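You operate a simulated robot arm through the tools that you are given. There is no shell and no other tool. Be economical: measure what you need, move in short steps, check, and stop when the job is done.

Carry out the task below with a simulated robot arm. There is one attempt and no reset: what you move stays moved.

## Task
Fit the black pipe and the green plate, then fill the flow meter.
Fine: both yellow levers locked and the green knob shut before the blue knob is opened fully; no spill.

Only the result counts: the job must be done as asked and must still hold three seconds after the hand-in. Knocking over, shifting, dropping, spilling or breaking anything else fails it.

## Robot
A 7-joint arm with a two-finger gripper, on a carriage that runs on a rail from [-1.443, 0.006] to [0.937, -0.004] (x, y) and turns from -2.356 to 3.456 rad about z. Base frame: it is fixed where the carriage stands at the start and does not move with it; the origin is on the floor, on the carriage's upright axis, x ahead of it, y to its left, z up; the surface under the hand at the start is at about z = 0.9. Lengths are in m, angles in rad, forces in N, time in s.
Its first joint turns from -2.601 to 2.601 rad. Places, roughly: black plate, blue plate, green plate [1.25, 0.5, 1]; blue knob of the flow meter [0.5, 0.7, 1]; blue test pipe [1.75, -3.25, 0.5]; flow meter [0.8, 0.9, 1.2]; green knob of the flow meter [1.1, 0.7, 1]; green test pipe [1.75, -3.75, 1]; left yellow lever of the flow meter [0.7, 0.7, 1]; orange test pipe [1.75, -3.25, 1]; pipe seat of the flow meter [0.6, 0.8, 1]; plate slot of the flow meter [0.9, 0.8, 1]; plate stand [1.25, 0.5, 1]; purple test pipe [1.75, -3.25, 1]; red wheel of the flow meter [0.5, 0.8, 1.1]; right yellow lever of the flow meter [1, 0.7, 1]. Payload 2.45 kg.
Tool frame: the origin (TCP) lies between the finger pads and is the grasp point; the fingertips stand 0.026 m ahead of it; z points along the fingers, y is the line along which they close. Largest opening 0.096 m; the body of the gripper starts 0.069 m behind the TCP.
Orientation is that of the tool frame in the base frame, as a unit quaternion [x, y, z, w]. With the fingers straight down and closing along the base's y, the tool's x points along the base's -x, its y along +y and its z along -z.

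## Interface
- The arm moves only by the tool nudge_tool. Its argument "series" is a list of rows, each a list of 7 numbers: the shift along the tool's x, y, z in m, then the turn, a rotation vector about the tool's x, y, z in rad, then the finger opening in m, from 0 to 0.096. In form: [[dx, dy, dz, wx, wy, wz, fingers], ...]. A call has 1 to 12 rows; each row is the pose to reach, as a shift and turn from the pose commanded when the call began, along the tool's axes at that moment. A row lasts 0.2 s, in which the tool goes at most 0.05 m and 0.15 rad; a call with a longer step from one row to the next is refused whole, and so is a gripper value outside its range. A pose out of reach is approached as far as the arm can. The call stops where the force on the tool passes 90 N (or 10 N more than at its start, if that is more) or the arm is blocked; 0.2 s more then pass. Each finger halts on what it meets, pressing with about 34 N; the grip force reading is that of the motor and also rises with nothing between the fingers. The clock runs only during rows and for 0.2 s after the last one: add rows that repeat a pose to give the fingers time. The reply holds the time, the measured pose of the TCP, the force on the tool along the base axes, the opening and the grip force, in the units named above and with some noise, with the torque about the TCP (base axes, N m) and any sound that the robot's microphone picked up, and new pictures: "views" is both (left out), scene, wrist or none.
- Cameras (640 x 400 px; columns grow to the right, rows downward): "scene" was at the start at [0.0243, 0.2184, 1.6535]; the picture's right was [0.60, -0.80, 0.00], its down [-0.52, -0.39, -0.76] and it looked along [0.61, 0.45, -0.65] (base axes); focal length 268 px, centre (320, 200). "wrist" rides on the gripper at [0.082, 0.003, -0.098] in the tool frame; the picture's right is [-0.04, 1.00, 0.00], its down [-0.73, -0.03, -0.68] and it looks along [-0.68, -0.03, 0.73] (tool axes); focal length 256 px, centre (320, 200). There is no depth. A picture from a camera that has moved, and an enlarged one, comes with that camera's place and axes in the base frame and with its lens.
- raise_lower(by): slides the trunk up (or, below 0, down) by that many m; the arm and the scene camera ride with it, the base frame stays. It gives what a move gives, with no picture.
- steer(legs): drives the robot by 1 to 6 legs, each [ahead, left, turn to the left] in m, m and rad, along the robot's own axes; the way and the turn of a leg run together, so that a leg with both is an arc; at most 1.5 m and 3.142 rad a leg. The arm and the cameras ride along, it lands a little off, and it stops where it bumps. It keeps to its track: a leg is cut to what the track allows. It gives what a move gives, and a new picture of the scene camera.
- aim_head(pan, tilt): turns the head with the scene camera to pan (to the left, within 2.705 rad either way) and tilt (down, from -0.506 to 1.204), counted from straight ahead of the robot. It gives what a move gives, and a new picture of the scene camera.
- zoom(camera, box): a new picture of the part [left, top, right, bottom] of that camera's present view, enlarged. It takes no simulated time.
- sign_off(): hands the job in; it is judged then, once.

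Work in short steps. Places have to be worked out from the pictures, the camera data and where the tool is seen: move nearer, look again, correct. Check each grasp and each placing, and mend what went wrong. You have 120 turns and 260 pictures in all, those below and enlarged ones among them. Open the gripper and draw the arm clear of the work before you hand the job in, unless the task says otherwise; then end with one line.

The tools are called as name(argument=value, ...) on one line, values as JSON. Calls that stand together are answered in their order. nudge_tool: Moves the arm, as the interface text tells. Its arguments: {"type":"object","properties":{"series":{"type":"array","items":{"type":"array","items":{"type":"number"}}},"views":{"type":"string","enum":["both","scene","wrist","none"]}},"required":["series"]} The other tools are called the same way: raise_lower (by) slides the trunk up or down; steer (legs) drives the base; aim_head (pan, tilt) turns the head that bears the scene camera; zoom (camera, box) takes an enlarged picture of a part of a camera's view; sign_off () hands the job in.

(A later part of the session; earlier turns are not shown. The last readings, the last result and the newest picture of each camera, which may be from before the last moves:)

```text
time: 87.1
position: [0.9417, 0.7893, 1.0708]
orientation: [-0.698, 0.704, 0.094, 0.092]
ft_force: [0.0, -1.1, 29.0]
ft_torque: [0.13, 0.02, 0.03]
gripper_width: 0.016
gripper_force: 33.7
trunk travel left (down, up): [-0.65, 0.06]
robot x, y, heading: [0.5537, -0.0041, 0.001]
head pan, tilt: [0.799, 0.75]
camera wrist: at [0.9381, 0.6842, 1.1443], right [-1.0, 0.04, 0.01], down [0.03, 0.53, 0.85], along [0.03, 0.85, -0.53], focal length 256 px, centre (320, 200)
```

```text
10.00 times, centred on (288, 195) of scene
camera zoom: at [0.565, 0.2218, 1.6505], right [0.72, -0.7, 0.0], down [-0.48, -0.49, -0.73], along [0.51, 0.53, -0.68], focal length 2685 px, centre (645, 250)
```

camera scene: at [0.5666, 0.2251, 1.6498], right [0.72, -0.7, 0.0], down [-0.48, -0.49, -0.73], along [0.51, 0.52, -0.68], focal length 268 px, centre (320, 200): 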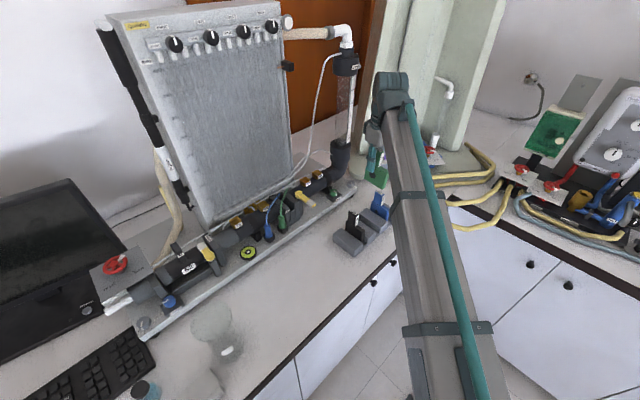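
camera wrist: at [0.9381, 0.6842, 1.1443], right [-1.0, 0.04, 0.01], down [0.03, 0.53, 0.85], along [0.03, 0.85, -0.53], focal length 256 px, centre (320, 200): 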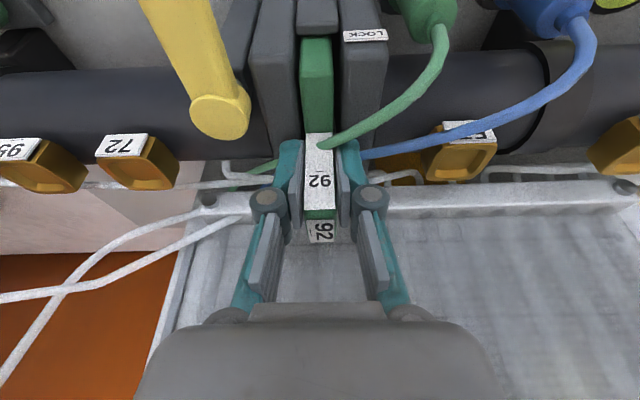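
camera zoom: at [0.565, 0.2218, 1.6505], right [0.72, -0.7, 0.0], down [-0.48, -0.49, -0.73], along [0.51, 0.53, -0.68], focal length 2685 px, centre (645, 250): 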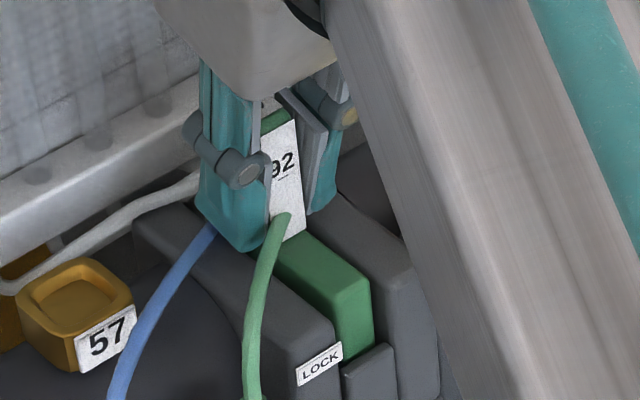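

29 N with no torque at plate bottom ≈ 0.958: the plate is seated flat. I release and retract along the tool axis.

nudge_tool(series=[[0, 0, -0.002, 0, 0, 0, 0.0], [0, 0, -0.002, 0, 0, 0, 0.025], [0, 0, -0.002, 0, 0, 0, 0.04], [0, 0, -0.002, 0, 0, 0, 0.045], [0, 0, -0.03, 0, 0, 0, 0.045], [0, 0, -0.07, 0, 0, 0, 0.045], [0.02, 0, -0.11, 0, 0, 0, 0.06], [0.05, 0, -0.12, 0, 0, 0, 0.096], [0.05, 0, -0.12, 0, 0, 0, 0.096]], views="wrist")

zoom(camera="wrist", box=[220, 40, 420, 165])

zoom(camera="scene", box=[255, 165, 325, 217])

```text
time: 89.1
position: [0.9443, 0.714, 1.173]
orientation: [-0.699, 0.703, 0.093, 0.09]
ft_force: [0.4, -0.9, 0.7]
ft_torque: [0.01, -0.02, 0.0]
gripper_width: 0.0961
gripper_force: 0.0
trunk travel left (down, up): [-0.65, 0.06]
robot x, y, heading: [0.5513, -0.0012, -0.003]
head pan, tilt: [0.799, 0.75]
camera wrist: at [0.9403, 0.6076, 1.2452], right [-1.0, 0.04, 0.01], down [0.03, 0.53, 0.84], along [0.03, 0.84, -0.53], focal length 256 px, centre (320, 200)
```

wrist: 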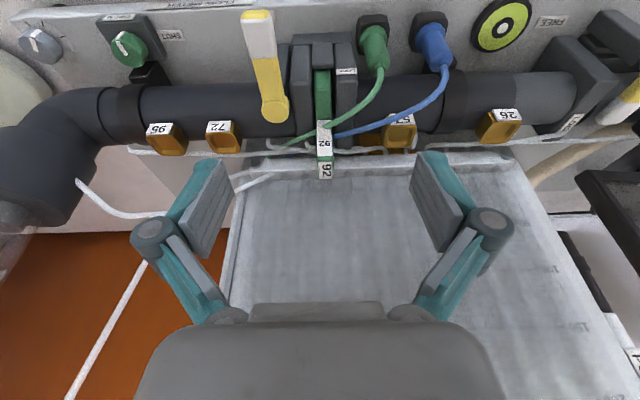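

```text
3.20 times, centred on (320, 102) of wrist
camera zoom: at [0.9403, 0.6076, 1.2452], right [-1.0, 0.04, 0.01], down [0.03, 0.53, 0.84], along [0.03, 0.84, -0.53], focal length 819 px, centre (320, 512)
```

zoom: 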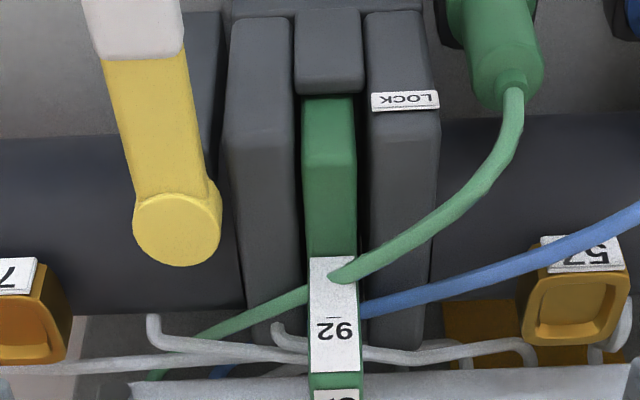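

```text
7.69 times, centred on (290, 191) of scene
camera zoom: at [0.5667, 0.2252, 1.6498], right [0.72, -0.7, 0.0], down [-0.48, -0.49, -0.73], along [0.51, 0.52, -0.68], focal length 2065 px, centre (551, 269)
```

zoom: 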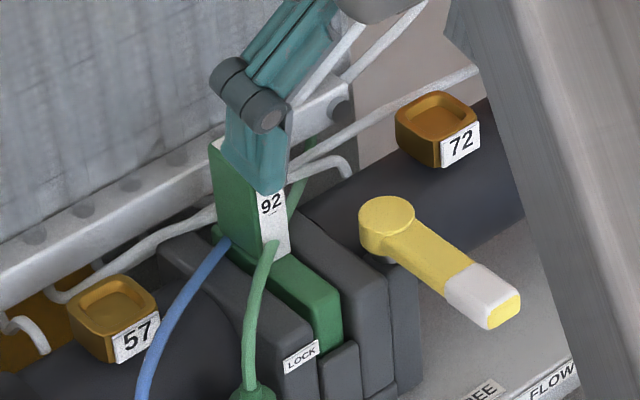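

Plate is seated, level with the slot tops. Right lever: pivot ≈ (0.984, 0.762), pointing −y, tip y ≈ 0.684; LOCK is toward −x. I straighten the hand, close the fingers, and go to its +x side.

nudge_tool(series=[[0.0, -0.03, 0.0, 0, 0.13, 0, 0.05], [0.0068, -0.069, 0, 0, 0.26, 0, 0.02], [0.0138, -0.069, 0.025, 0, 0.26, 0, 0.0], [0.0196, -0.071, 0.0465, 0, 0.26, 0, 0.0], [0.0196, -0.071, 0.0465, 0, 0.26, 0, 0.0]], views="wrist")

zoom(camera="wrist", box=[240, 60, 440, 185])

```text
time: 90.3
position: [1.0134, 0.705, 1.1215]
orientation: [-0.705, 0.709, 0.001, -0.002]
ft_force: [-0.1, -0.7, -0.1]
ft_torque: [0.0, -0.01, 0.01]
gripper_width: 0.0001
gripper_force: 28.3
trunk travel left (down, up): [-0.65, 0.06]
robot x, y, heading: [0.5485, -0.0011, -0.001]
head pan, tilt: [0.799, 0.75]
camera wrist: at [1.0101, 0.6222, 1.2188], right [-1.0, 0.05, 0.0], down [0.04, 0.73, 0.68], along [0.03, 0.68, -0.73], focal length 256 px, centre (320, 200)
```

wrist: 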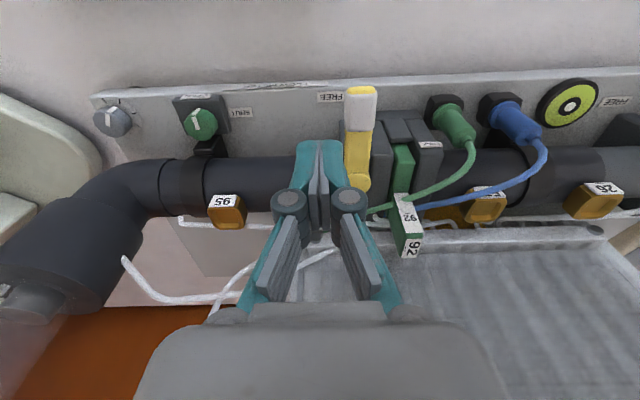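

```text
3.20 times, centred on (340, 122) of wrist
camera zoom: at [1.0101, 0.6222, 1.2188], right [-1.0, 0.05, 0.0], down [0.04, 0.73, 0.68], along [0.03, 0.68, -0.73], focal length 819 px, centre (256, 448)
```

zoom: 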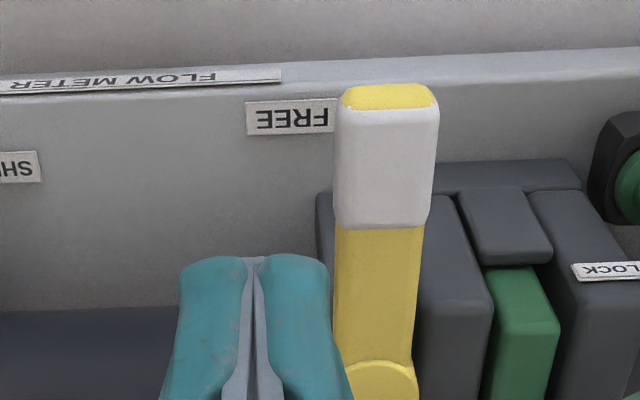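

The fingers are just on the lever's +x side. Descend to z ≈ 1.062 and push it along its arc, first part.

nudge_tool(series=[[0, 0, 0.03, 0, 0, 0, 0.0], [0, 0, 0.05, 0, 0, 0, 0.0], [0, 0, 0.059, 0, 0, 0, 0.0], [0, 0.0049, 0.059, 0, 0, 0, 0.0], [0.0039, 0.0157, 0.059, 0, 0, 0, 0.0], [0.0056, 0.0272, 0.059, 0, 0, 0, 0.0], [0.0047, 0.0396, 0.059, 0, 0, 0, 0.0]], views="wrist")

```text
time: 91.9
position: [0.9732, 0.6999, 1.0619]
orientation: [-0.705, 0.709, 0.002, -0.001]
ft_force: [-0.4, -0.9, -0.3]
ft_torque: [-0.01, 0.05, 0.01]
gripper_width: 0.0002
gripper_force: 28.1
trunk travel left (down, up): [-0.65, 0.06]
robot x, y, heading: [0.5522, -0.002, 0.002]
head pan, tilt: [0.799, 0.75]
camera wrist: at [0.9695, 0.6179, 1.1593], right [-1.0, 0.04, 0.0], down [0.04, 0.73, 0.68], along [0.03, 0.68, -0.73], focal length 256 px, centre (320, 200)
```

wrist: 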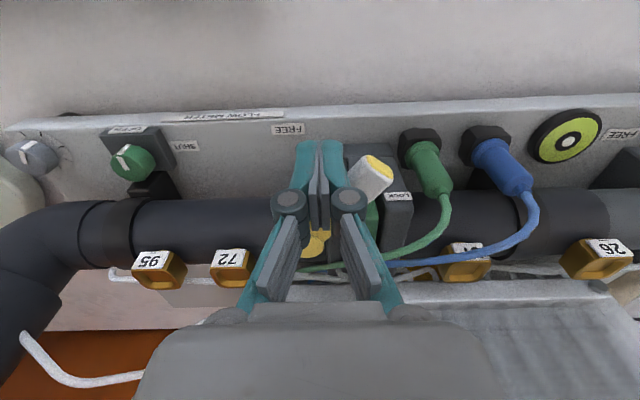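

The lever follows easily. Continue the arc to the locked position.

nudge_tool(series=[[-0.0033, 0.0121, 0, 0, 0, 0, 0.0], [-0.009, 0.0233, 0, 0, 0, 0, 0.0], [-0.0168, 0.033, 0, 0, 0, 0, 0.0], [-0.0283, 0.0414, 0, 0, 0, 0, 0.0], [-0.0397, 0.0463, 0, 0, 0, 0, 0.0], [-0.0427, 0.0463, 0, 0, 0, 0, 0.0], [-0.0427, 0.0463, 0, 0, 0, 0, 0.0]], views="wrist")

```text
time: 93.5
position: [0.9273, 0.7393, 1.0627]
orientation: [-0.705, 0.709, 0.0, -0.003]
ft_force: [-1.2, -21.6, -9.9]
ft_torque: [-0.48, 0.01, -0.02]
gripper_width: 0.0064
gripper_force: 28.5
trunk travel left (down, up): [-0.65, 0.06]
robot x, y, heading: [0.5518, -0.0013, 0.004]
head pan, tilt: [0.799, 0.75]
camera wrist: at [0.9247, 0.6578, 1.1602], right [-1.0, 0.05, 0.0], down [0.04, 0.74, 0.68], along [0.03, 0.68, -0.74], focal length 256 px, centre (320, 200)
```

wrist: 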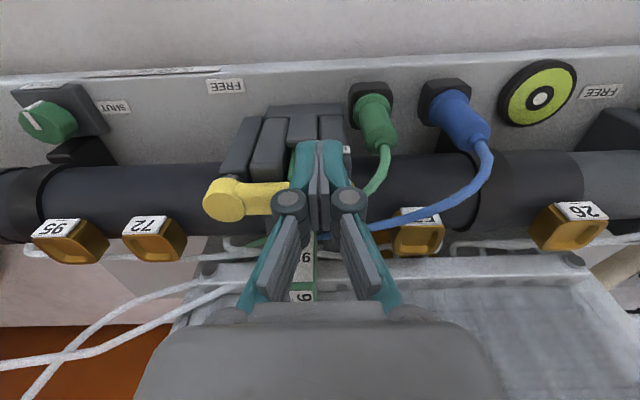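

Firm resistance (−21 N): the lever is at its stop. Back off, lift, and look.

nudge_tool(series=[[0.015, 0, 0, 0, 0, 0, 0.0], [0.03, 0, -0.03, 0, 0, 0, 0.0], [0.05, 0, -0.07, 0, 0, 0, 0.03], [0.06, -0.03, -0.11, 0, 0, 0, 0.06], [0.06, -0.06, -0.11, 0, 0, 0, 0.06], [0.06, -0.06, -0.11, 0, 0, 0, 0.06]], views="wrist")

zoom(camera="wrist", box=[290, 80, 450, 180])

zoom(camera="wrist", box=[100, 70, 260, 170])

```text
refused: row 4 steps farther than a row can; nothing moved
```

```text
4.00 times, centred on (370, 130) of wrist
camera zoom: at [0.9247, 0.6578, 1.1602], right [-1.0, 0.05, 0.0], down [0.04, 0.74, 0.68], along [0.03, 0.68, -0.74], focal length 1024 px, centre (120, 480)
```

zoom: 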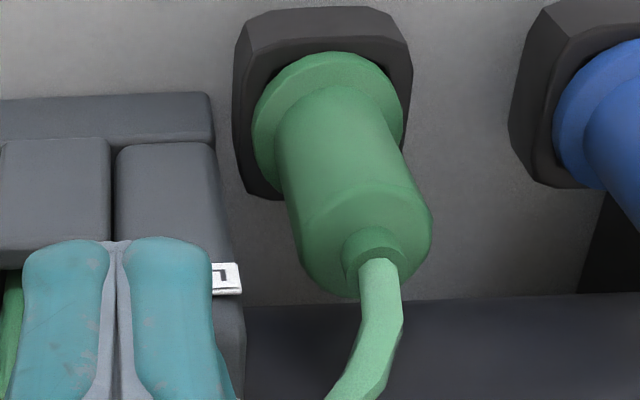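

```text
4.00 times, centred on (180, 120) of wrist
camera zoom: at [0.9247, 0.6578, 1.1602], right [-1.0, 0.05, 0.0], down [0.04, 0.74, 0.68], along [0.03, 0.68, -0.74], focal length 1024 px, centre (880, 520)
```

zoom: 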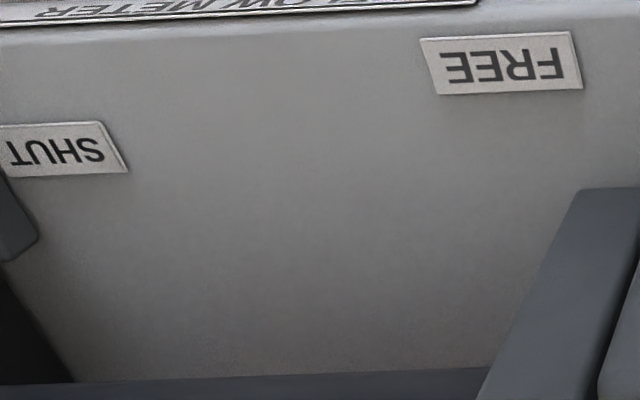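

A step was too long; I repeat the retreat with shorter steps.

nudge_tool(series=[[0.015, 0, 0, 0, 0, 0, 0.0], [0.03, 0, -0.03, 0, 0, 0, 0.0], [0.045, 0, -0.07, 0, 0, 0, 0.03], [0.05, -0.02, -0.11, 0, 0, 0, 0.06], [0.05, -0.06, -0.11, 0, 0, 0, 0.06], [0.05, -0.06, -0.11, 0, 0, 0, 0.06]], views="wrist")

zoom(camera="wrist", box=[290, 60, 450, 160])

zoom(camera="wrist", box=[140, 50, 300, 150])

```text
time: 94.9
position: [0.9866, 0.692, 1.1726]
orientation: [-0.705, 0.709, 0.002, -0.001]
ft_force: [0.2, -0.5, 0.3]
ft_torque: [-0.01, 0.02, -0.04]
gripper_width: 0.0601
gripper_force: 0.0
trunk travel left (down, up): [-0.65, 0.06]
robot x, y, heading: [0.5495, -0.0022, -0.005]
head pan, tilt: [0.799, 0.75]
camera wrist: at [0.9835, 0.6094, 1.2706], right [-1.0, 0.05, 0.0], down [0.04, 0.73, 0.68], along [0.03, 0.68, -0.73], focal length 256 px, centre (320, 200)
```

wrist: 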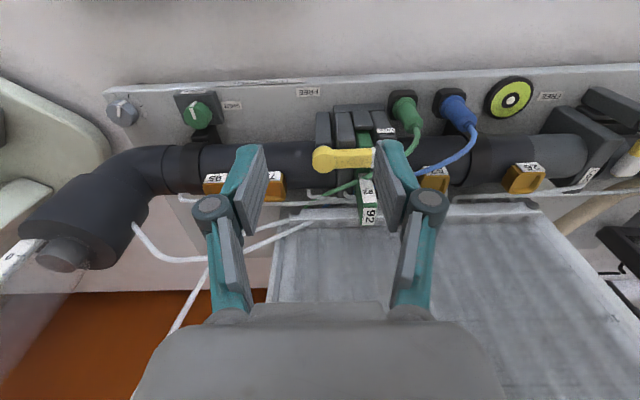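

```text
4.00 times, centred on (370, 110) of wrist
camera zoom: at [0.9835, 0.6094, 1.2706], right [-1.0, 0.05, 0.0], down [0.04, 0.73, 0.68], along [0.03, 0.68, -0.73], focal length 1024 px, centre (120, 560)
```

zoom: 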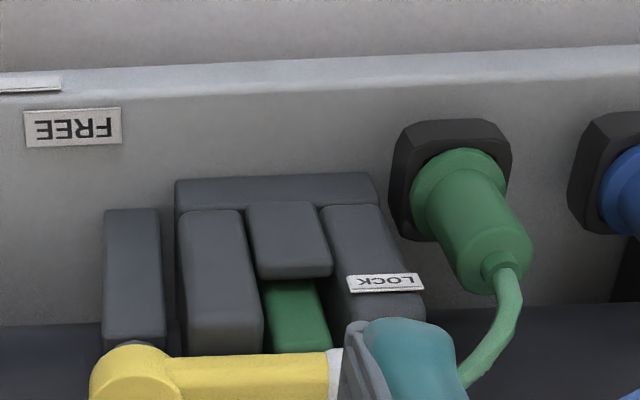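

```text
4.00 times, centred on (220, 100) of wrist
camera zoom: at [0.9835, 0.6094, 1.2706], right [-1.0, 0.05, 0.0], down [0.04, 0.73, 0.68], along [0.03, 0.68, -0.73], focal length 1024 px, centre (720, 600)
```

zoom: 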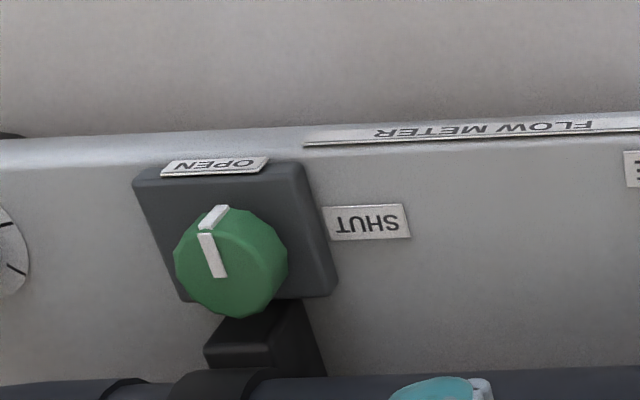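

Right lever is locked across the plate. Green knob points to OPEN and must turn to SHUT (clockwise from above). I move nearer to measure the knob and its clearance to the pipe.

nudge_tool(series=[[0, -0.045, 0, 0, 0, 0, 0.06], [0, -0.09, 0, 0, 0, 0, 0.07], [0, -0.13, 0, 0, 0, 0, 0.08], [-0.01, -0.148, 0.03, 0, 0, 0, 0.09], [-0.01, -0.148, 0.05, 0, 0, 0, 0.096], [-0.01, -0.148, 0.05, 0, 0, 0, 0.096]], views="wrist")

zoom(camera="wrist", box=[240, 50, 400, 150])

aim_head(pan=0.8, tilt=0.7)

zoom(camera="scene", box=[300, 165, 380, 225])

```text
time: 96.3
position: [1.1367, 0.7015, 1.1219]
orientation: [-0.705, 0.709, 0.003, 0.0]
ft_force: [0.2, -0.3, -0.6]
ft_torque: [-0.01, -0.01, -0.03]
gripper_width: 0.096
gripper_force: 0.1
trunk travel left (down, up): [-0.65, 0.06]
robot x, y, heading: [0.5521, -0.0014, 0.001]
head pan, tilt: [0.799, 0.75]
camera wrist: at [1.1323, 0.6192, 1.2194], right [-1.0, 0.05, 0.0], down [0.04, 0.73, 0.68], along [0.03, 0.68, -0.73], focal length 256 px, centre (320, 200)
```

wrist: 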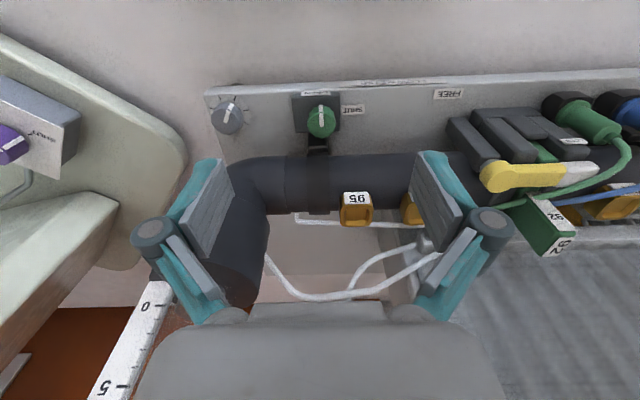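

```text
4.00 times, centred on (320, 100) of wrist
camera zoom: at [1.1323, 0.6192, 1.2194], right [-1.0, 0.05, 0.0], down [0.04, 0.73, 0.68], along [0.03, 0.68, -0.73], focal length 1024 px, centre (320, 600)
```

zoom: 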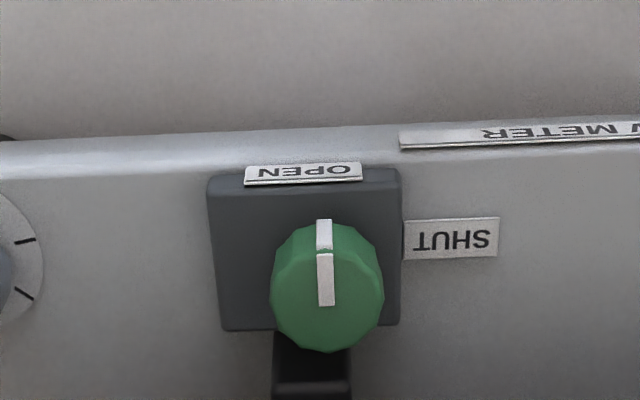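

```text
time: 96.9
position: [1.1356, 0.7016, 1.1209]
orientation: [-0.706, 0.709, 0.001, -0.002]
ft_force: [0.0, 0.4, -0.7]
ft_torque: [0.03, -0.01, 0.01]
gripper_width: 0.0961
gripper_force: 0.0
trunk travel left (down, up): [-0.65, 0.06]
robot x, y, heading: [0.5509, -0.0032, -0.003]
head pan, tilt: [0.799, 0.7]
camera scene: at [0.5681, 0.2265, 1.654], right [0.72, -0.7, 0.0], down [-0.45, -0.46, -0.76], along [0.53, 0.55, -0.64], focal length 268 px, centre (320, 200)
```

scene: 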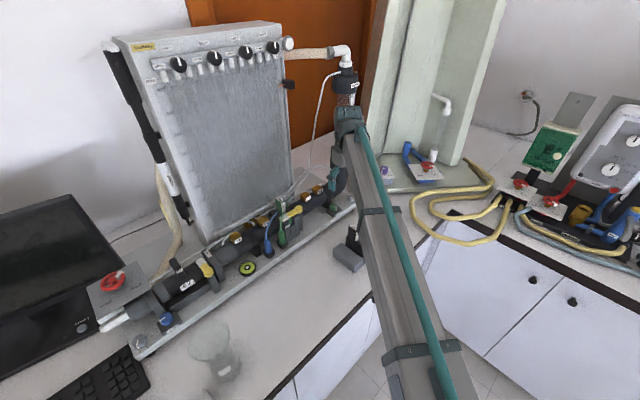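

```text
6.67 times, centred on (340, 195) of scene
camera zoom: at [0.5681, 0.2265, 1.654], right [0.72, -0.7, 0.0], down [-0.45, -0.46, -0.76], along [0.53, 0.55, -0.64], focal length 1790 px, centre (187, 233)
```

zoom: 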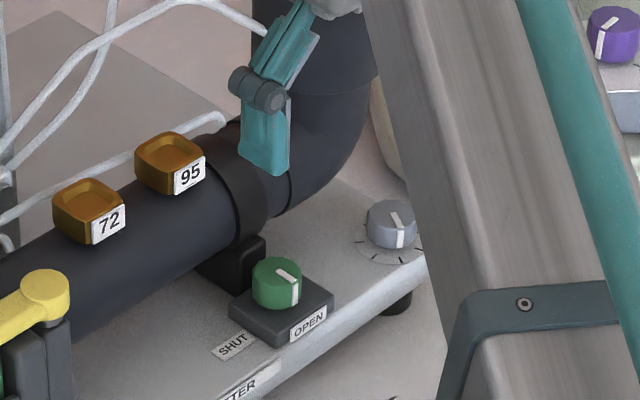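

Knob: centre (1.135, 0.739), top z ≈ 0.98, diameter ≈ 0.03; the pipe behind limits finger rotation, so I'll turn it in two strokes of ~0.8 rad. I come down over it with the hand pre-turned by +0.4 rad.

nudge_tool(series=[[-0.01, -0.0017, 0, 0, 0, -0.13, 0.06], [-0.02, -0.0017, 0, 0, 0, -0.27, 0.06], [-0.032, -0.0017, 0.02, 0, 0, -0.4, 0.05], [-0.032, -0.0017, 0.06, 0, 0, -0.4, 0.05], [-0.032, -0.0017, 0.1, 0, 0, -0.4, 0.05], [-0.032, -0.0017, 0.1, 0, 0, -0.4, 0.05]], views="wrist")

zoom(camera="wrist", box=[230, 70, 410, 180])

```text
time: 98.3
position: [1.1372, 0.734, 1.0208]
orientation: [0.832, -0.555, 0.0, 0.0]
ft_force: [-0.3, -0.2, 0.3]
ft_torque: [0.0, 0.01, -0.03]
gripper_width: 0.05
gripper_force: 0.0
trunk travel left (down, up): [-0.65, 0.06]
robot x, y, heading: [0.5532, -0.0028, -0.004]
head pan, tilt: [0.799, 0.7]
camera wrist: at [1.1657, 0.6565, 1.1184], right [-0.94, -0.35, 0.0], down [-0.25, 0.69, 0.68], along [-0.24, 0.64, -0.73], focal length 256 px, centre (320, 200)
```

wrist: 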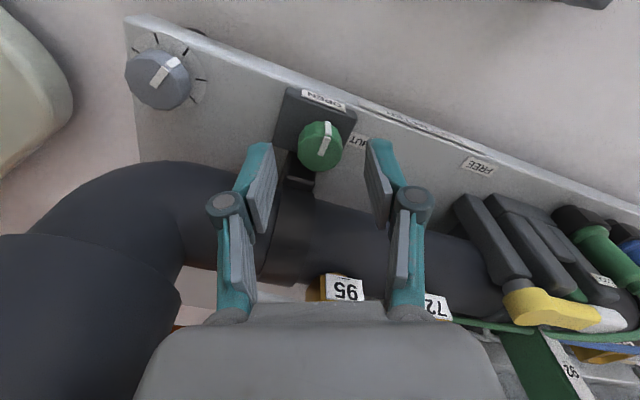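

```text
3.56 times, centred on (320, 125) of wrist
camera zoom: at [1.1657, 0.6565, 1.1184], right [-0.94, -0.35, 0.0], down [-0.25, 0.69, 0.68], along [-0.24, 0.64, -0.73], focal length 910 px, centre (320, 467)
```

zoom: 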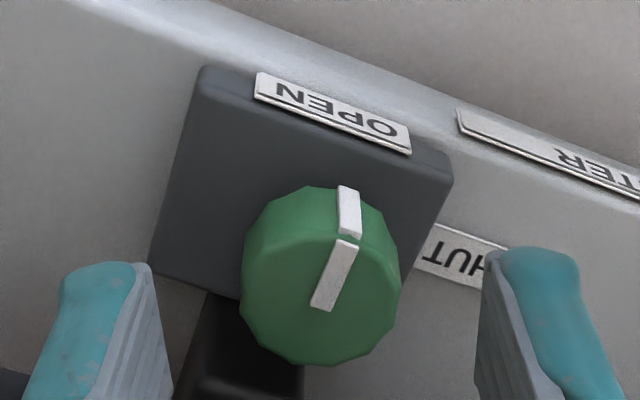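

Centred well. Descend to z ≈ 0.992 and close on the knob.

nudge_tool(series=[[0, 0, 0.02, 0, 0, 0, 0.05], [0, 0, 0.028, 0, 0, 0, 0.05], [0, 0, 0.028, 0, 0, 0, 0.02], [0, 0, 0.028, 0, 0, 0, 0.0], [0, 0, 0.028, 0, 0, 0, 0.0]], views="wrist")

```text
time: 99.5
position: [1.1362, 0.7345, 0.9928]
orientation: [0.832, -0.554, -0.001, 0.0]
ft_force: [1.3, 0.2, 1.0]
ft_torque: [-0.04, -0.1, -0.04]
gripper_width: 0.0275
gripper_force: 44.8
trunk travel left (down, up): [-0.65, 0.06]
robot x, y, heading: [0.5512, -0.0015, -0.001]
head pan, tilt: [0.799, 0.7]
camera wrist: at [1.1659, 0.6564, 1.0909], right [-0.94, -0.35, 0.0], down [-0.25, 0.69, 0.68], along [-0.24, 0.64, -0.73], focal length 256 px, centre (320, 200)
```

wrist: 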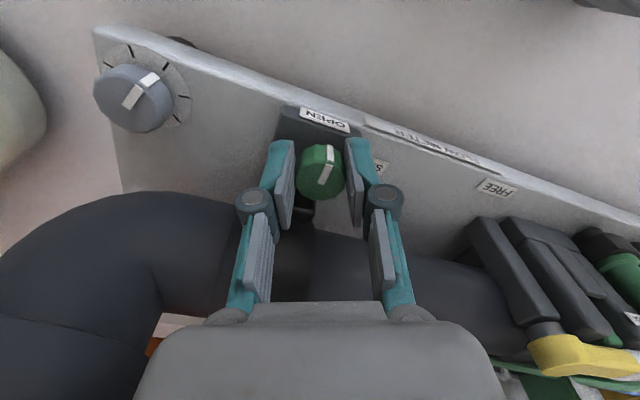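

Knob gripped (0.0275). Turn clockwise about its axis by 0.8 rad.

nudge_tool(series=[[0, 0.0008, 0, 0, 0, 0.14, 0.0], [-0.0002, 0.0017, 0, 0, 0, 0.28, 0.0], [-0.0005, 0.0024, 0, 0, 0, 0.42, 0.0], [-0.0009, 0.0032, 0, 0, 0, 0.56, 0.0], [-0.0014, 0.0039, 0, 0, 0, 0.7, 0.0], [-0.0019, 0.0045, 0, 0, 0, 0.84, 0.0], [-0.0019, 0.0045, 0, 0, 0, 0.84, 0.0]], views="wrist")

zoom(camera="wrist", box=[240, 100, 400, 200])

```text
time: 101.1
position: [1.1329, 0.7333, 0.9927]
orientation: [-0.533, 0.846, 0.001, -0.002]
ft_force: [5.1, 0.1, -3.1]
ft_torque: [0.64, -0.53, -0.03]
gripper_width: 0.0273
gripper_force: 45.0
trunk travel left (down, up): [-0.65, 0.06]
robot x, y, heading: [0.55, -0.0041, -0.005]
head pan, tilt: [0.799, 0.7]
camera wrist: at [1.0952, 0.6611, 1.0912], right [-0.88, 0.47, 0.0], down [0.35, 0.65, 0.68], along [0.32, 0.6, -0.73], focal length 256 px, centre (320, 200)
```

wrist: 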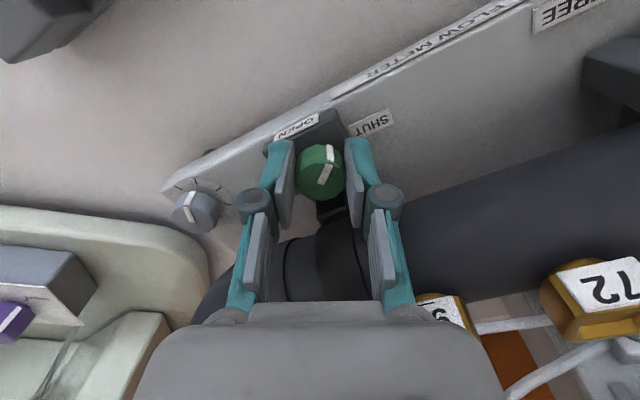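

```text
4.00 times, centred on (320, 150) of wrist
camera zoom: at [1.0952, 0.6611, 1.0912], right [-0.88, 0.47, 0.0], down [0.35, 0.65, 0.68], along [0.32, 0.6, -0.73], focal length 1024 px, centre (320, 400)
```

zoom: 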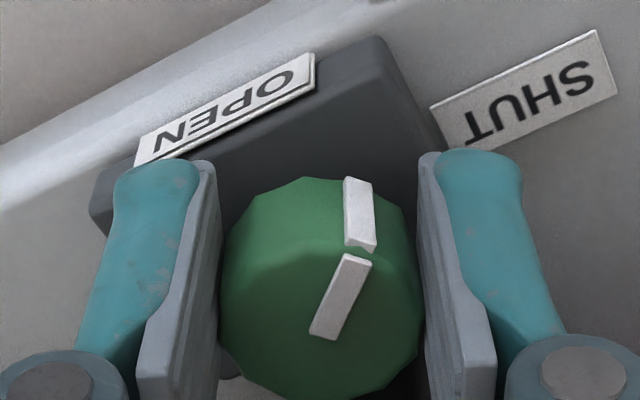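

The knob turned with the hand. Open slightly, turn back, and re-grip for the second stroke.

nudge_tool(series=[[0, 0, 0, 0, 0, 0, 0.025], [0, 0, 0, 0, 0, 0, 0.037], [0, -0.0008, 0, 0, 0, -0.14, 0.037], [-0.0002, -0.0017, 0, 0, 0, -0.28, 0.037], [-0.0005, -0.0024, 0, 0, 0, -0.42, 0.037], [-0.0009, -0.0032, 0, 0, 0, -0.56, 0.037], [-0.0014, -0.0039, 0, 0, 0, -0.7, 0.037], [-0.0019, -0.0045, 0, 0, 0, -0.84, 0.037], [-0.0019, -0.0045, 0, 0, 0, -0.84, 0.02], [-0.0019, -0.0045, 0, 0, 0, -0.84, 0.0], [-0.0019, -0.0045, 0, 0, 0, -0.84, 0.0]], views="wrist")

zoom(camera="wrist", box=[240, 100, 400, 200])

```text
time: 103.5
position: [1.1371, 0.7328, 0.9946]
orientation: [0.832, -0.555, -0.001, 0.0]
ft_force: [1.2, -0.4, -0.7]
ft_torque: [0.06, -0.05, 0.0]
gripper_width: 0.027
gripper_force: 44.9
trunk travel left (down, up): [-0.65, 0.06]
robot x, y, heading: [0.5509, -0.003, -0.002]
head pan, tilt: [0.799, 0.7]
camera wrist: at [1.166, 0.6565, 1.0914], right [-0.94, -0.35, 0.0], down [-0.25, 0.69, 0.68], along [-0.24, 0.64, -0.73], focal length 256 px, centre (320, 200)
```

wrist: 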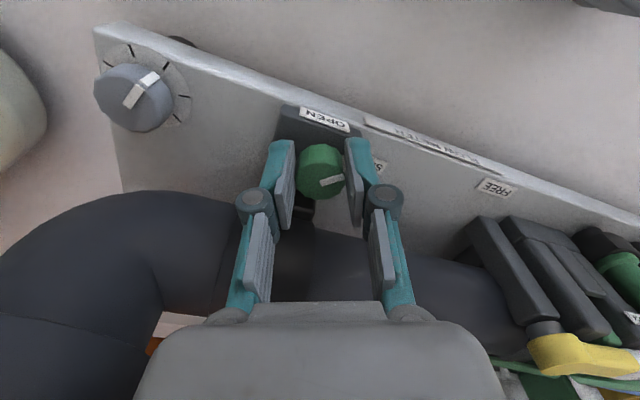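

```text
4.00 times, centred on (320, 150) of wrist
camera zoom: at [1.166, 0.6565, 1.0914], right [-0.94, -0.35, 0.0], down [-0.25, 0.69, 0.68], along [-0.24, 0.64, -0.73], focal length 1024 px, centre (320, 400)
```

zoom: 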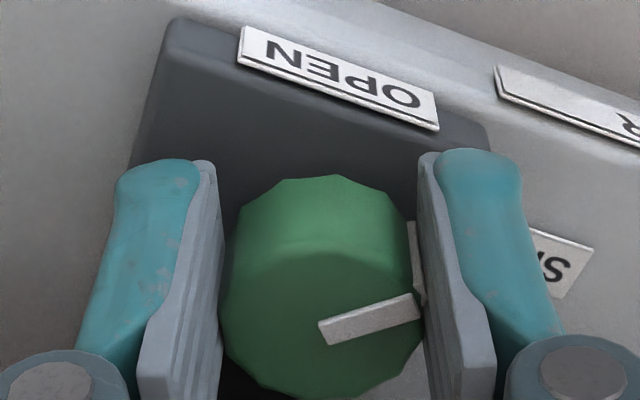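

It stays at ~0.84 rad. Second stroke clockwise.

nudge_tool(series=[[0, 0.0008, 0, 0, 0, 0.14, 0.0], [-0.0002, 0.0017, 0, 0, 0, 0.28, 0.0], [-0.0005, 0.0024, 0, 0, 0, 0.42, 0.0], [-0.0009, 0.0032, 0, 0, 0, 0.56, 0.0], [-0.0014, 0.0039, 0, 0, 0, 0.7, 0.0], [-0.0018, 0.0044, 0, 0, 0, 0.8, 0.0], [-0.0018, 0.0044, 0, 0, 0, 0.8, 0.0]], views="wrist")

zoom(camera="wrist", box=[240, 100, 400, 200])

```text
time: 105.1
position: [1.1345, 0.7342, 0.994]
orientation: [-0.55, 0.835, 0.001, -0.002]
ft_force: [7.9, 0.2, 2.7]
ft_torque: [-0.44, -0.16, 0.53]
gripper_width: 0.0272
gripper_force: 45.2
trunk travel left (down, up): [-0.65, 0.06]
robot x, y, heading: [0.5498, 0.002, -0.001]
head pan, tilt: [0.799, 0.7]
camera wrist: at [1.0981, 0.6592, 1.0916], right [-0.9, 0.43, 0.0], down [0.32, 0.66, 0.68], along [0.29, 0.61, -0.73], focal length 256 px, centre (320, 200)
```

wrist: 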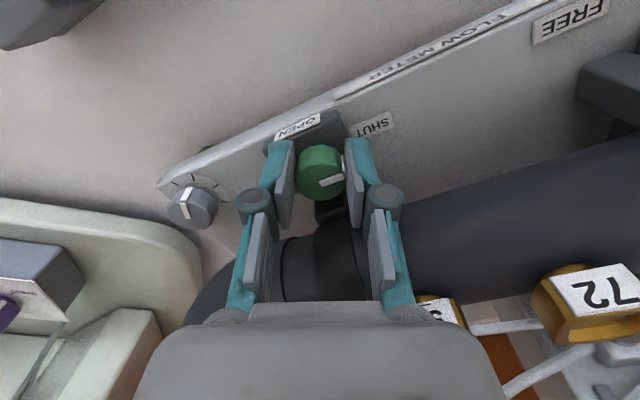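

```text
4.00 times, centred on (320, 150) of wrist
camera zoom: at [1.0981, 0.6592, 1.0916], right [-0.9, 0.43, 0.0], down [0.32, 0.66, 0.68], along [0.29, 0.61, -0.73], focal length 1024 px, centre (320, 400)
```

zoom: 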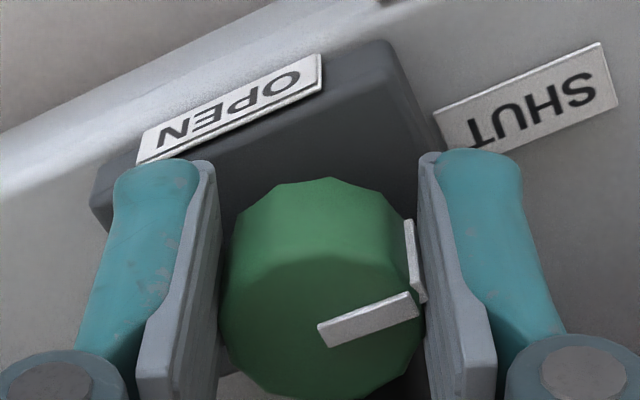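

Torque of 0.5 N·m indicates the stop; the pointer is along −x (SHUT). Release, lift, and verify.

nudge_tool(series=[[0, 0, 0, 0, 0, 0, 0.025], [0, 0, 0, 0, 0, 0, 0.04], [0, 0, -0.03, 0, 0, 0, 0.045], [0.01, 0, -0.07, 0, 0, -0.14, 0.05], [0.02, 0, -0.11, 0, 0, -0.28, 0.06], [0.03, 0, -0.14, 0, 0, -0.4, 0.08], [0.03, 0, -0.14, 0, 0, -0.4, 0.08]], views="wrist")

zoom(camera="wrist", box=[240, 40, 440, 165])

zoom(camera="wrist", box=[400, 60, 600, 250])

```text
time: 106.7
position: [1.1207, 0.7067, 1.1334]
orientation: [-0.706, 0.708, 0.001, -0.001]
ft_force: [0.1, -0.5, -0.1]
ft_torque: [0.01, -0.05, -0.02]
gripper_width: 0.0801
gripper_force: 0.0
trunk travel left (down, up): [-0.65, 0.06]
robot x, y, heading: [0.5532, -0.0062, 0.001]
head pan, tilt: [0.799, 0.7]
camera wrist: at [1.118, 0.6231, 1.2312], right [-1.0, 0.04, 0.0], down [0.03, 0.73, 0.68], along [0.03, 0.68, -0.73], focal length 256 px, centre (320, 200)
```

wrist: 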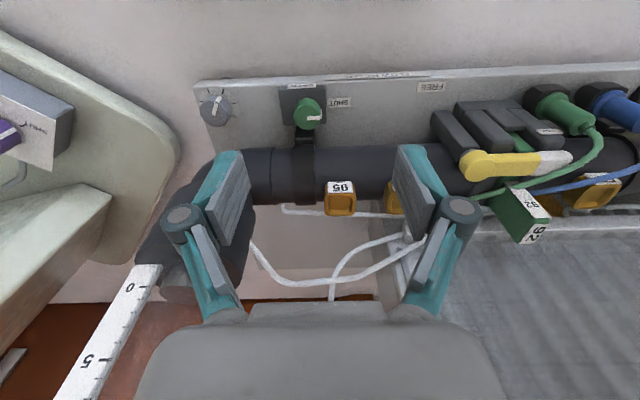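

```text
3.20 times, centred on (340, 102) of wrist
camera zoom: at [1.118, 0.6231, 1.2312], right [-1.0, 0.04, 0.0], down [0.03, 0.73, 0.68], along [0.03, 0.68, -0.73], focal length 819 px, centre (256, 512)
```

zoom: 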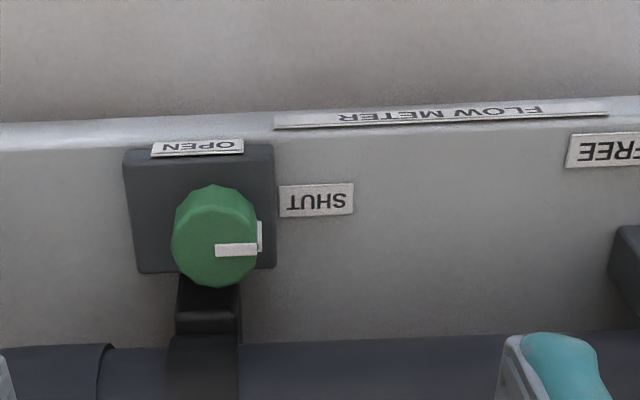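

```text
2.11 times, centred on (500, 155) of wrist
camera zoom: at [1.118, 0.6231, 1.2312], right [-1.0, 0.04, 0.0], down [0.03, 0.73, 0.68], along [0.03, 0.68, -0.73], focal length 539 px, centre (-59, 295)
```

zoom: 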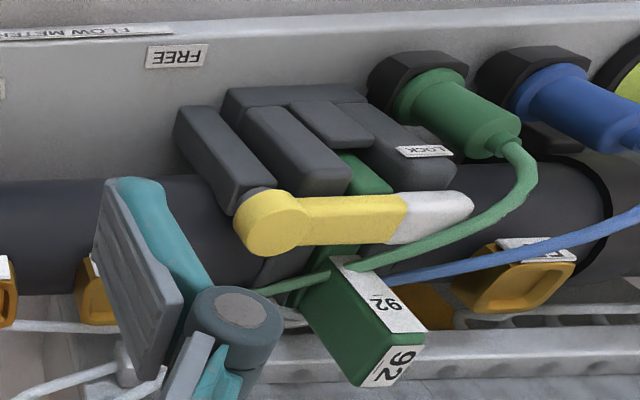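

All verified: both levers locked, green knob SHUT. Now travel to the blue knob near (0.515, 0.742), keeping high and in front.

nudge_tool(series=[[0.02, 0.03, -0.03, 0, 0, 0, 0.08], [0.04, 0.075, -0.05, 0, 0, 0, 0.08], [0.04, 0.124, -0.05, 0, 0, 0, 0.08], [0.04, 0.173, -0.05, 0, 0, 0, 0.08], [0.04, 0.222, -0.05, 0, 0, 0, 0.08], [0.04, 0.271, -0.05, 0, 0, 0, 0.08], [0.04, 0.32, -0.05, 0, 0, 0, 0.08], [0.04, 0.369, -0.05, 0, 0, 0, 0.08], [0.04, 0.418, -0.05, 0, 0, 0, 0.08], [0.04, 0.467, -0.05, 0, 0, 0, 0.08], [0.03, 0.516, -0.05, 0, 0, 0, 0.08], [0.02, 0.564, -0.05, 0, 0, 0, 0.08]], views="none")

aim_head(pan=1.3, tilt=0.8)

```text
refused: row 2 steps farther than a row can; nothing moved
```

```text
time: 107.7
position: [1.1215, 0.7052, 1.1337]
orientation: [-0.705, 0.709, 0.001, -0.002]
ft_force: [-0.2, 0.3, 0.0]
ft_torque: [-0.02, -0.02, 0.04]
gripper_width: 0.0802
gripper_force: 0.0
trunk travel left (down, up): [-0.65, 0.06]
robot x, y, heading: [0.5559, -0.0016, -0.001]
head pan, tilt: [1.3, 0.799]
camera scene: at [0.5306, 0.2434, 1.6458], right [0.96, -0.27, 0.0], down [-0.19, -0.69, -0.7], along [0.19, 0.67, -0.72], focal length 268 px, centre (320, 200)
```

scene: 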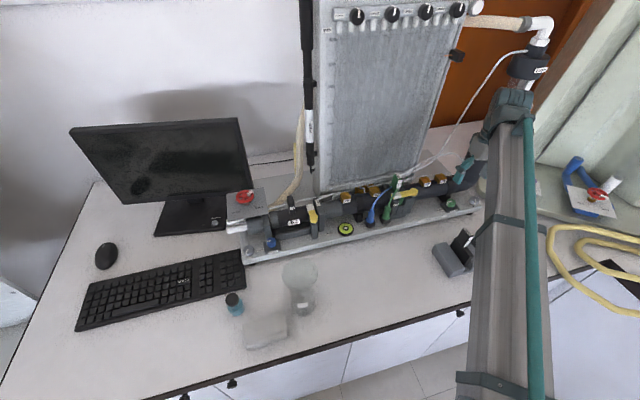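

Too long a second step; I repeat with shorter steps.

nudge_tool(series=[[0.02, 0.02, -0.03, 0, 0, 0, 0.08], [0.035, 0.06, -0.05, 0, 0, 0, 0.08], [0.04, 0.109, -0.05, 0, 0, 0, 0.08], [0.04, 0.158, -0.05, 0, 0, 0, 0.08], [0.04, 0.207, -0.05, 0, 0, 0, 0.08], [0.04, 0.256, -0.05, 0, 0, 0, 0.08], [0.04, 0.305, -0.05, 0, 0, 0, 0.08], [0.04, 0.354, -0.05, 0, 0, 0, 0.08], [0.04, 0.403, -0.05, 0, 0, 0, 0.08], [0.04, 0.452, -0.05, 0, 0, 0, 0.08], [0.04, 0.501, -0.05, 0, 0, 0, 0.08], [0.04, 0.55, -0.05, 0, 0, 0, 0.08]], views="wrist")

zoom(camera="wrist", box=[280, 50, 520, 200])

```text
time: 110.3
position: [0.5696, 0.669, 1.1861]
orientation: [-0.706, 0.709, 0.002, -0.002]
ft_force: [0.1, 0.2, -0.1]
ft_torque: [0.01, -0.02, -0.01]
gripper_width: 0.0797
gripper_force: 0.0
trunk travel left (down, up): [-0.65, 0.06]
robot x, y, heading: [0.5492, -0.0011, 0.001]
head pan, tilt: [1.3, 0.799]
camera wrist: at [0.566, 0.5869, 1.2835], right [-1.0, 0.05, 0.0], down [0.04, 0.73, 0.68], along [0.03, 0.68, -0.73], focal length 256 px, centre (320, 200)
```

wrist: 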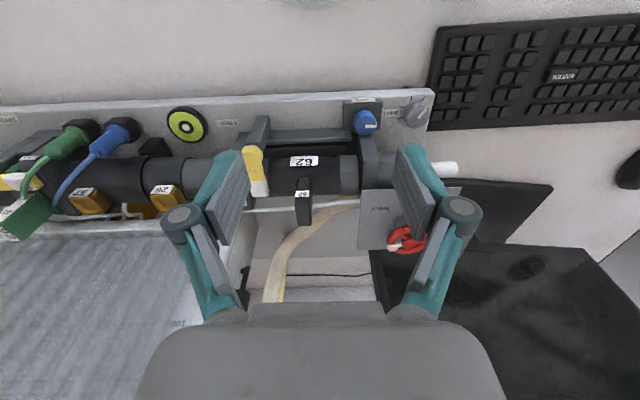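

```text
2.67 times, centred on (400, 125) of wrist
camera zoom: at [0.566, 0.5869, 1.2835], right [-1.0, 0.05, 0.0], down [0.04, 0.73, 0.68], along [0.03, 0.68, -0.73], focal length 683 px, centre (107, 400)
```

zoom: 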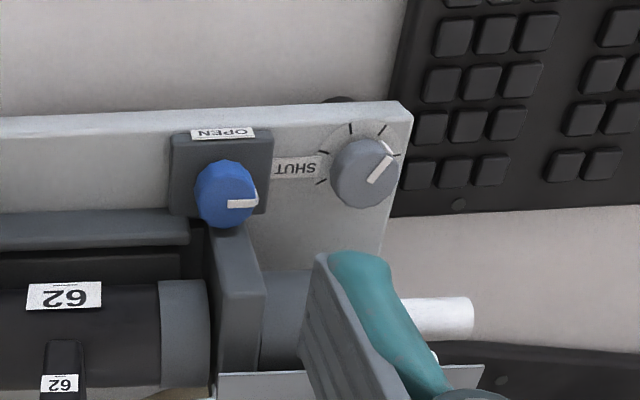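

Blue knob centre ≈ (0.5135, 0.743), pointing SHUT. I go above it with the hand pre-turned by −0.4 rad.

nudge_tool(series=[[-0.02, 0.03, 0, 0, 0, 0.13, 0.06], [-0.04, 0.05, 0, 0, 0, 0.27, 0.05], [-0.0652, 0.0596, 0.03, 0, 0, 0.4, 0.042], [-0.0652, 0.0596, 0.075, 0, 0, 0.4, 0.042], [-0.0652, 0.0596, 0.12, 0, 0, 0.4, 0.042], [-0.0652, 0.0596, 0.155, 0, 0, 0.4, 0.042], [-0.0652, 0.0596, 0.155, 0, 0, 0.4, 0.042]], views="wrist")

zoom(camera="wrist", box=[230, 70, 410, 180])

```text
time: 111.9
position: [0.5115, 0.7344, 1.0305]
orientation: [-0.551, 0.835, 0.001, -0.001]
ft_force: [0.4, 0.3, 0.1]
ft_torque: [-0.02, 0.02, 0.03]
gripper_width: 0.0422
gripper_force: 0.1
trunk travel left (down, up): [-0.65, 0.06]
robot x, y, heading: [0.5535, 0.0005, -0.004]
head pan, tilt: [1.3, 0.799]
camera wrist: at [0.4764, 0.6596, 1.1291], right [-0.9, 0.43, 0.0], down [0.32, 0.66, 0.68], along [0.29, 0.61, -0.73], focal length 256 px, centre (320, 200)
```

wrist: 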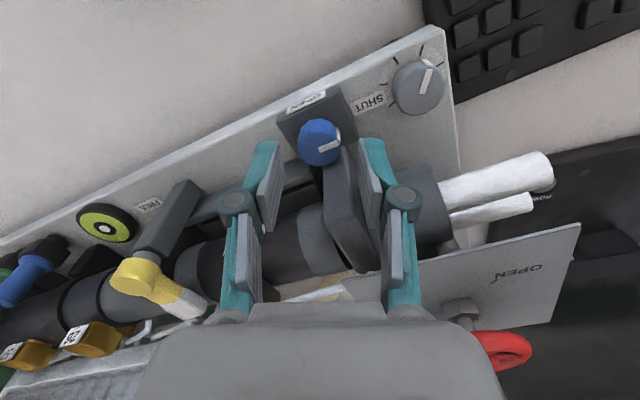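

```text
3.56 times, centred on (320, 125) of wrist
camera zoom: at [0.4764, 0.6596, 1.1291], right [-0.9, 0.43, 0.0], down [0.32, 0.66, 0.68], along [0.29, 0.61, -0.73], focal length 910 px, centre (320, 467)
```

zoom: 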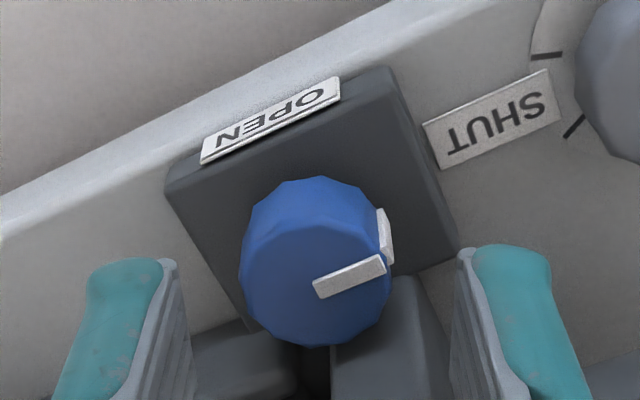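

Aligned. Descend to z ≈ 0.993 and close on the blue knob.

nudge_tool(series=[[0.001, -0.001, 0.015, 0, 0, 0, 0.042], [0.001, -0.001, 0.03, 0, 0, 0, 0.042], [0.001, -0.001, 0.038, 0, 0, 0, 0.042], [0.001, -0.001, 0.038, 0, 0, 0, 0.02], [0.001, -0.001, 0.038, 0, 0, 0, 0.0], [0.001, -0.001, 0.038, 0, 0, 0, 0.0]], views="wrist")

```text
time: 113.3
position: [0.5121, 0.7327, 0.9927]
orientation: [-0.55, 0.835, 0.002, -0.001]
ft_force: [1.8, -1.0, -1.9]
ft_torque: [0.24, -0.16, 0.06]
gripper_width: 0.0274
gripper_force: 45.4
trunk travel left (down, up): [-0.65, 0.06]
robot x, y, heading: [0.5535, -0.0012, -0.004]
head pan, tilt: [1.3, 0.799]
camera wrist: at [0.4772, 0.6588, 1.0904], right [-0.9, 0.43, 0.0], down [0.32, 0.66, 0.68], along [0.29, 0.61, -0.73], focal length 256 px, centre (320, 200)
```

wrist: 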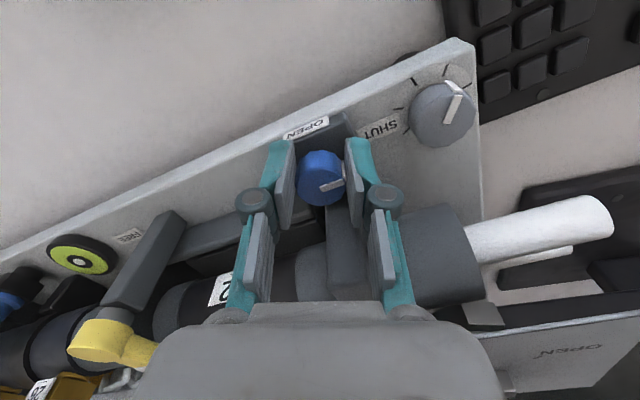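

Gripped. With all prerequisites met, first counter-clockwise stroke (0.84 rad).

nudge_tool(series=[[-0.0001, -0.0013, 0, 0, 0, -0.14, 0.0], [-0.0004, -0.0025, 0, 0, 0, -0.28, 0.0], [-0.0008, -0.0037, 0, 0, 0, -0.42, 0.0], [-0.0014, -0.0048, 0, 0, 0, -0.56, 0.0], [-0.0021, -0.0058, 0, 0, 0, -0.7, 0.0], [-0.003, -0.0067, 0, 0, 0, -0.84, 0.0], [-0.003, -0.0067, 0, 0, 0, -0.84, 0.0]])

zoom(camera="wrist", box=[240, 100, 400, 200])

```text
time: 114.9
position: [0.519, 0.7335, 0.9932]
orientation: [0.843, -0.538, -0.001, 0.0]
ft_force: [-1.0, -2.9, -1.9]
ft_torque: [-0.85, -0.39, 0.02]
gripper_width: 0.0271
gripper_force: 45.3
trunk travel left (down, up): [-0.65, 0.06]
robot x, y, heading: [0.5512, -0.0008, -0.005]
head pan, tilt: [1.3, 0.799]
camera scene: at [0.5302, 0.2434, 1.6458], right [0.96, -0.27, 0.0], down [-0.19, -0.69, -0.7], along [0.19, 0.67, -0.72], focal length 268 px, centre (320, 200)
camera wrist: at [0.5508, 0.6573, 1.0902], right [-0.92, -0.39, 0.0], down [-0.28, 0.68, 0.68], along [-0.26, 0.63, -0.73], focal length 256 px, centre (320, 200)
```

scene: 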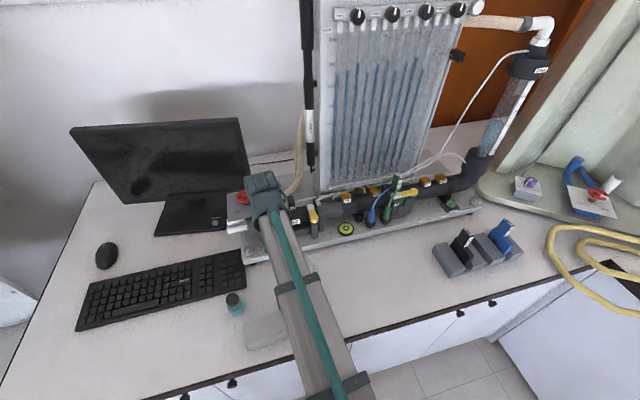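
wrist: 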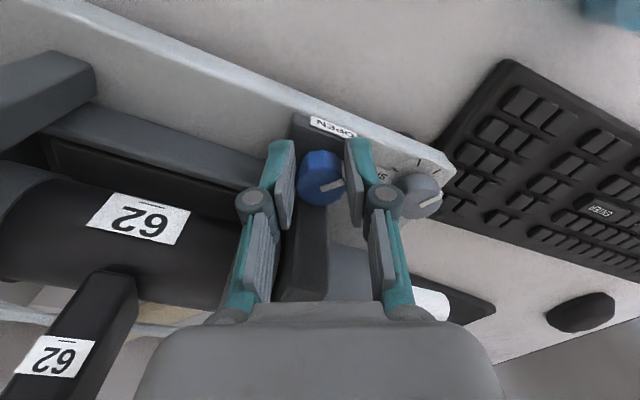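

```text
4.00 times, centred on (320, 150) of wrist
camera zoom: at [0.5508, 0.6573, 1.0902], right [-0.92, -0.39, 0.0], down [-0.28, 0.68, 0.68], along [-0.26, 0.63, -0.73], focal length 1024 px, centre (320, 400)
```

zoom: 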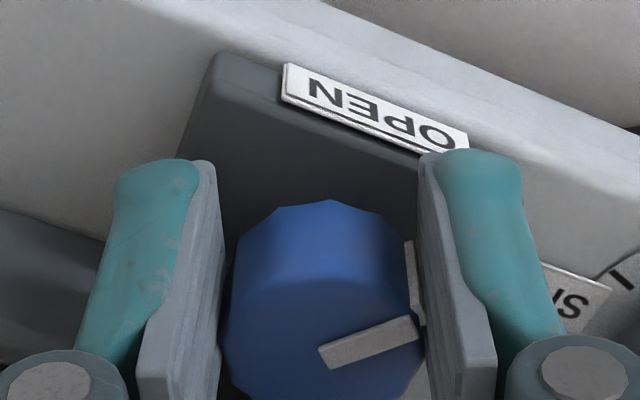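

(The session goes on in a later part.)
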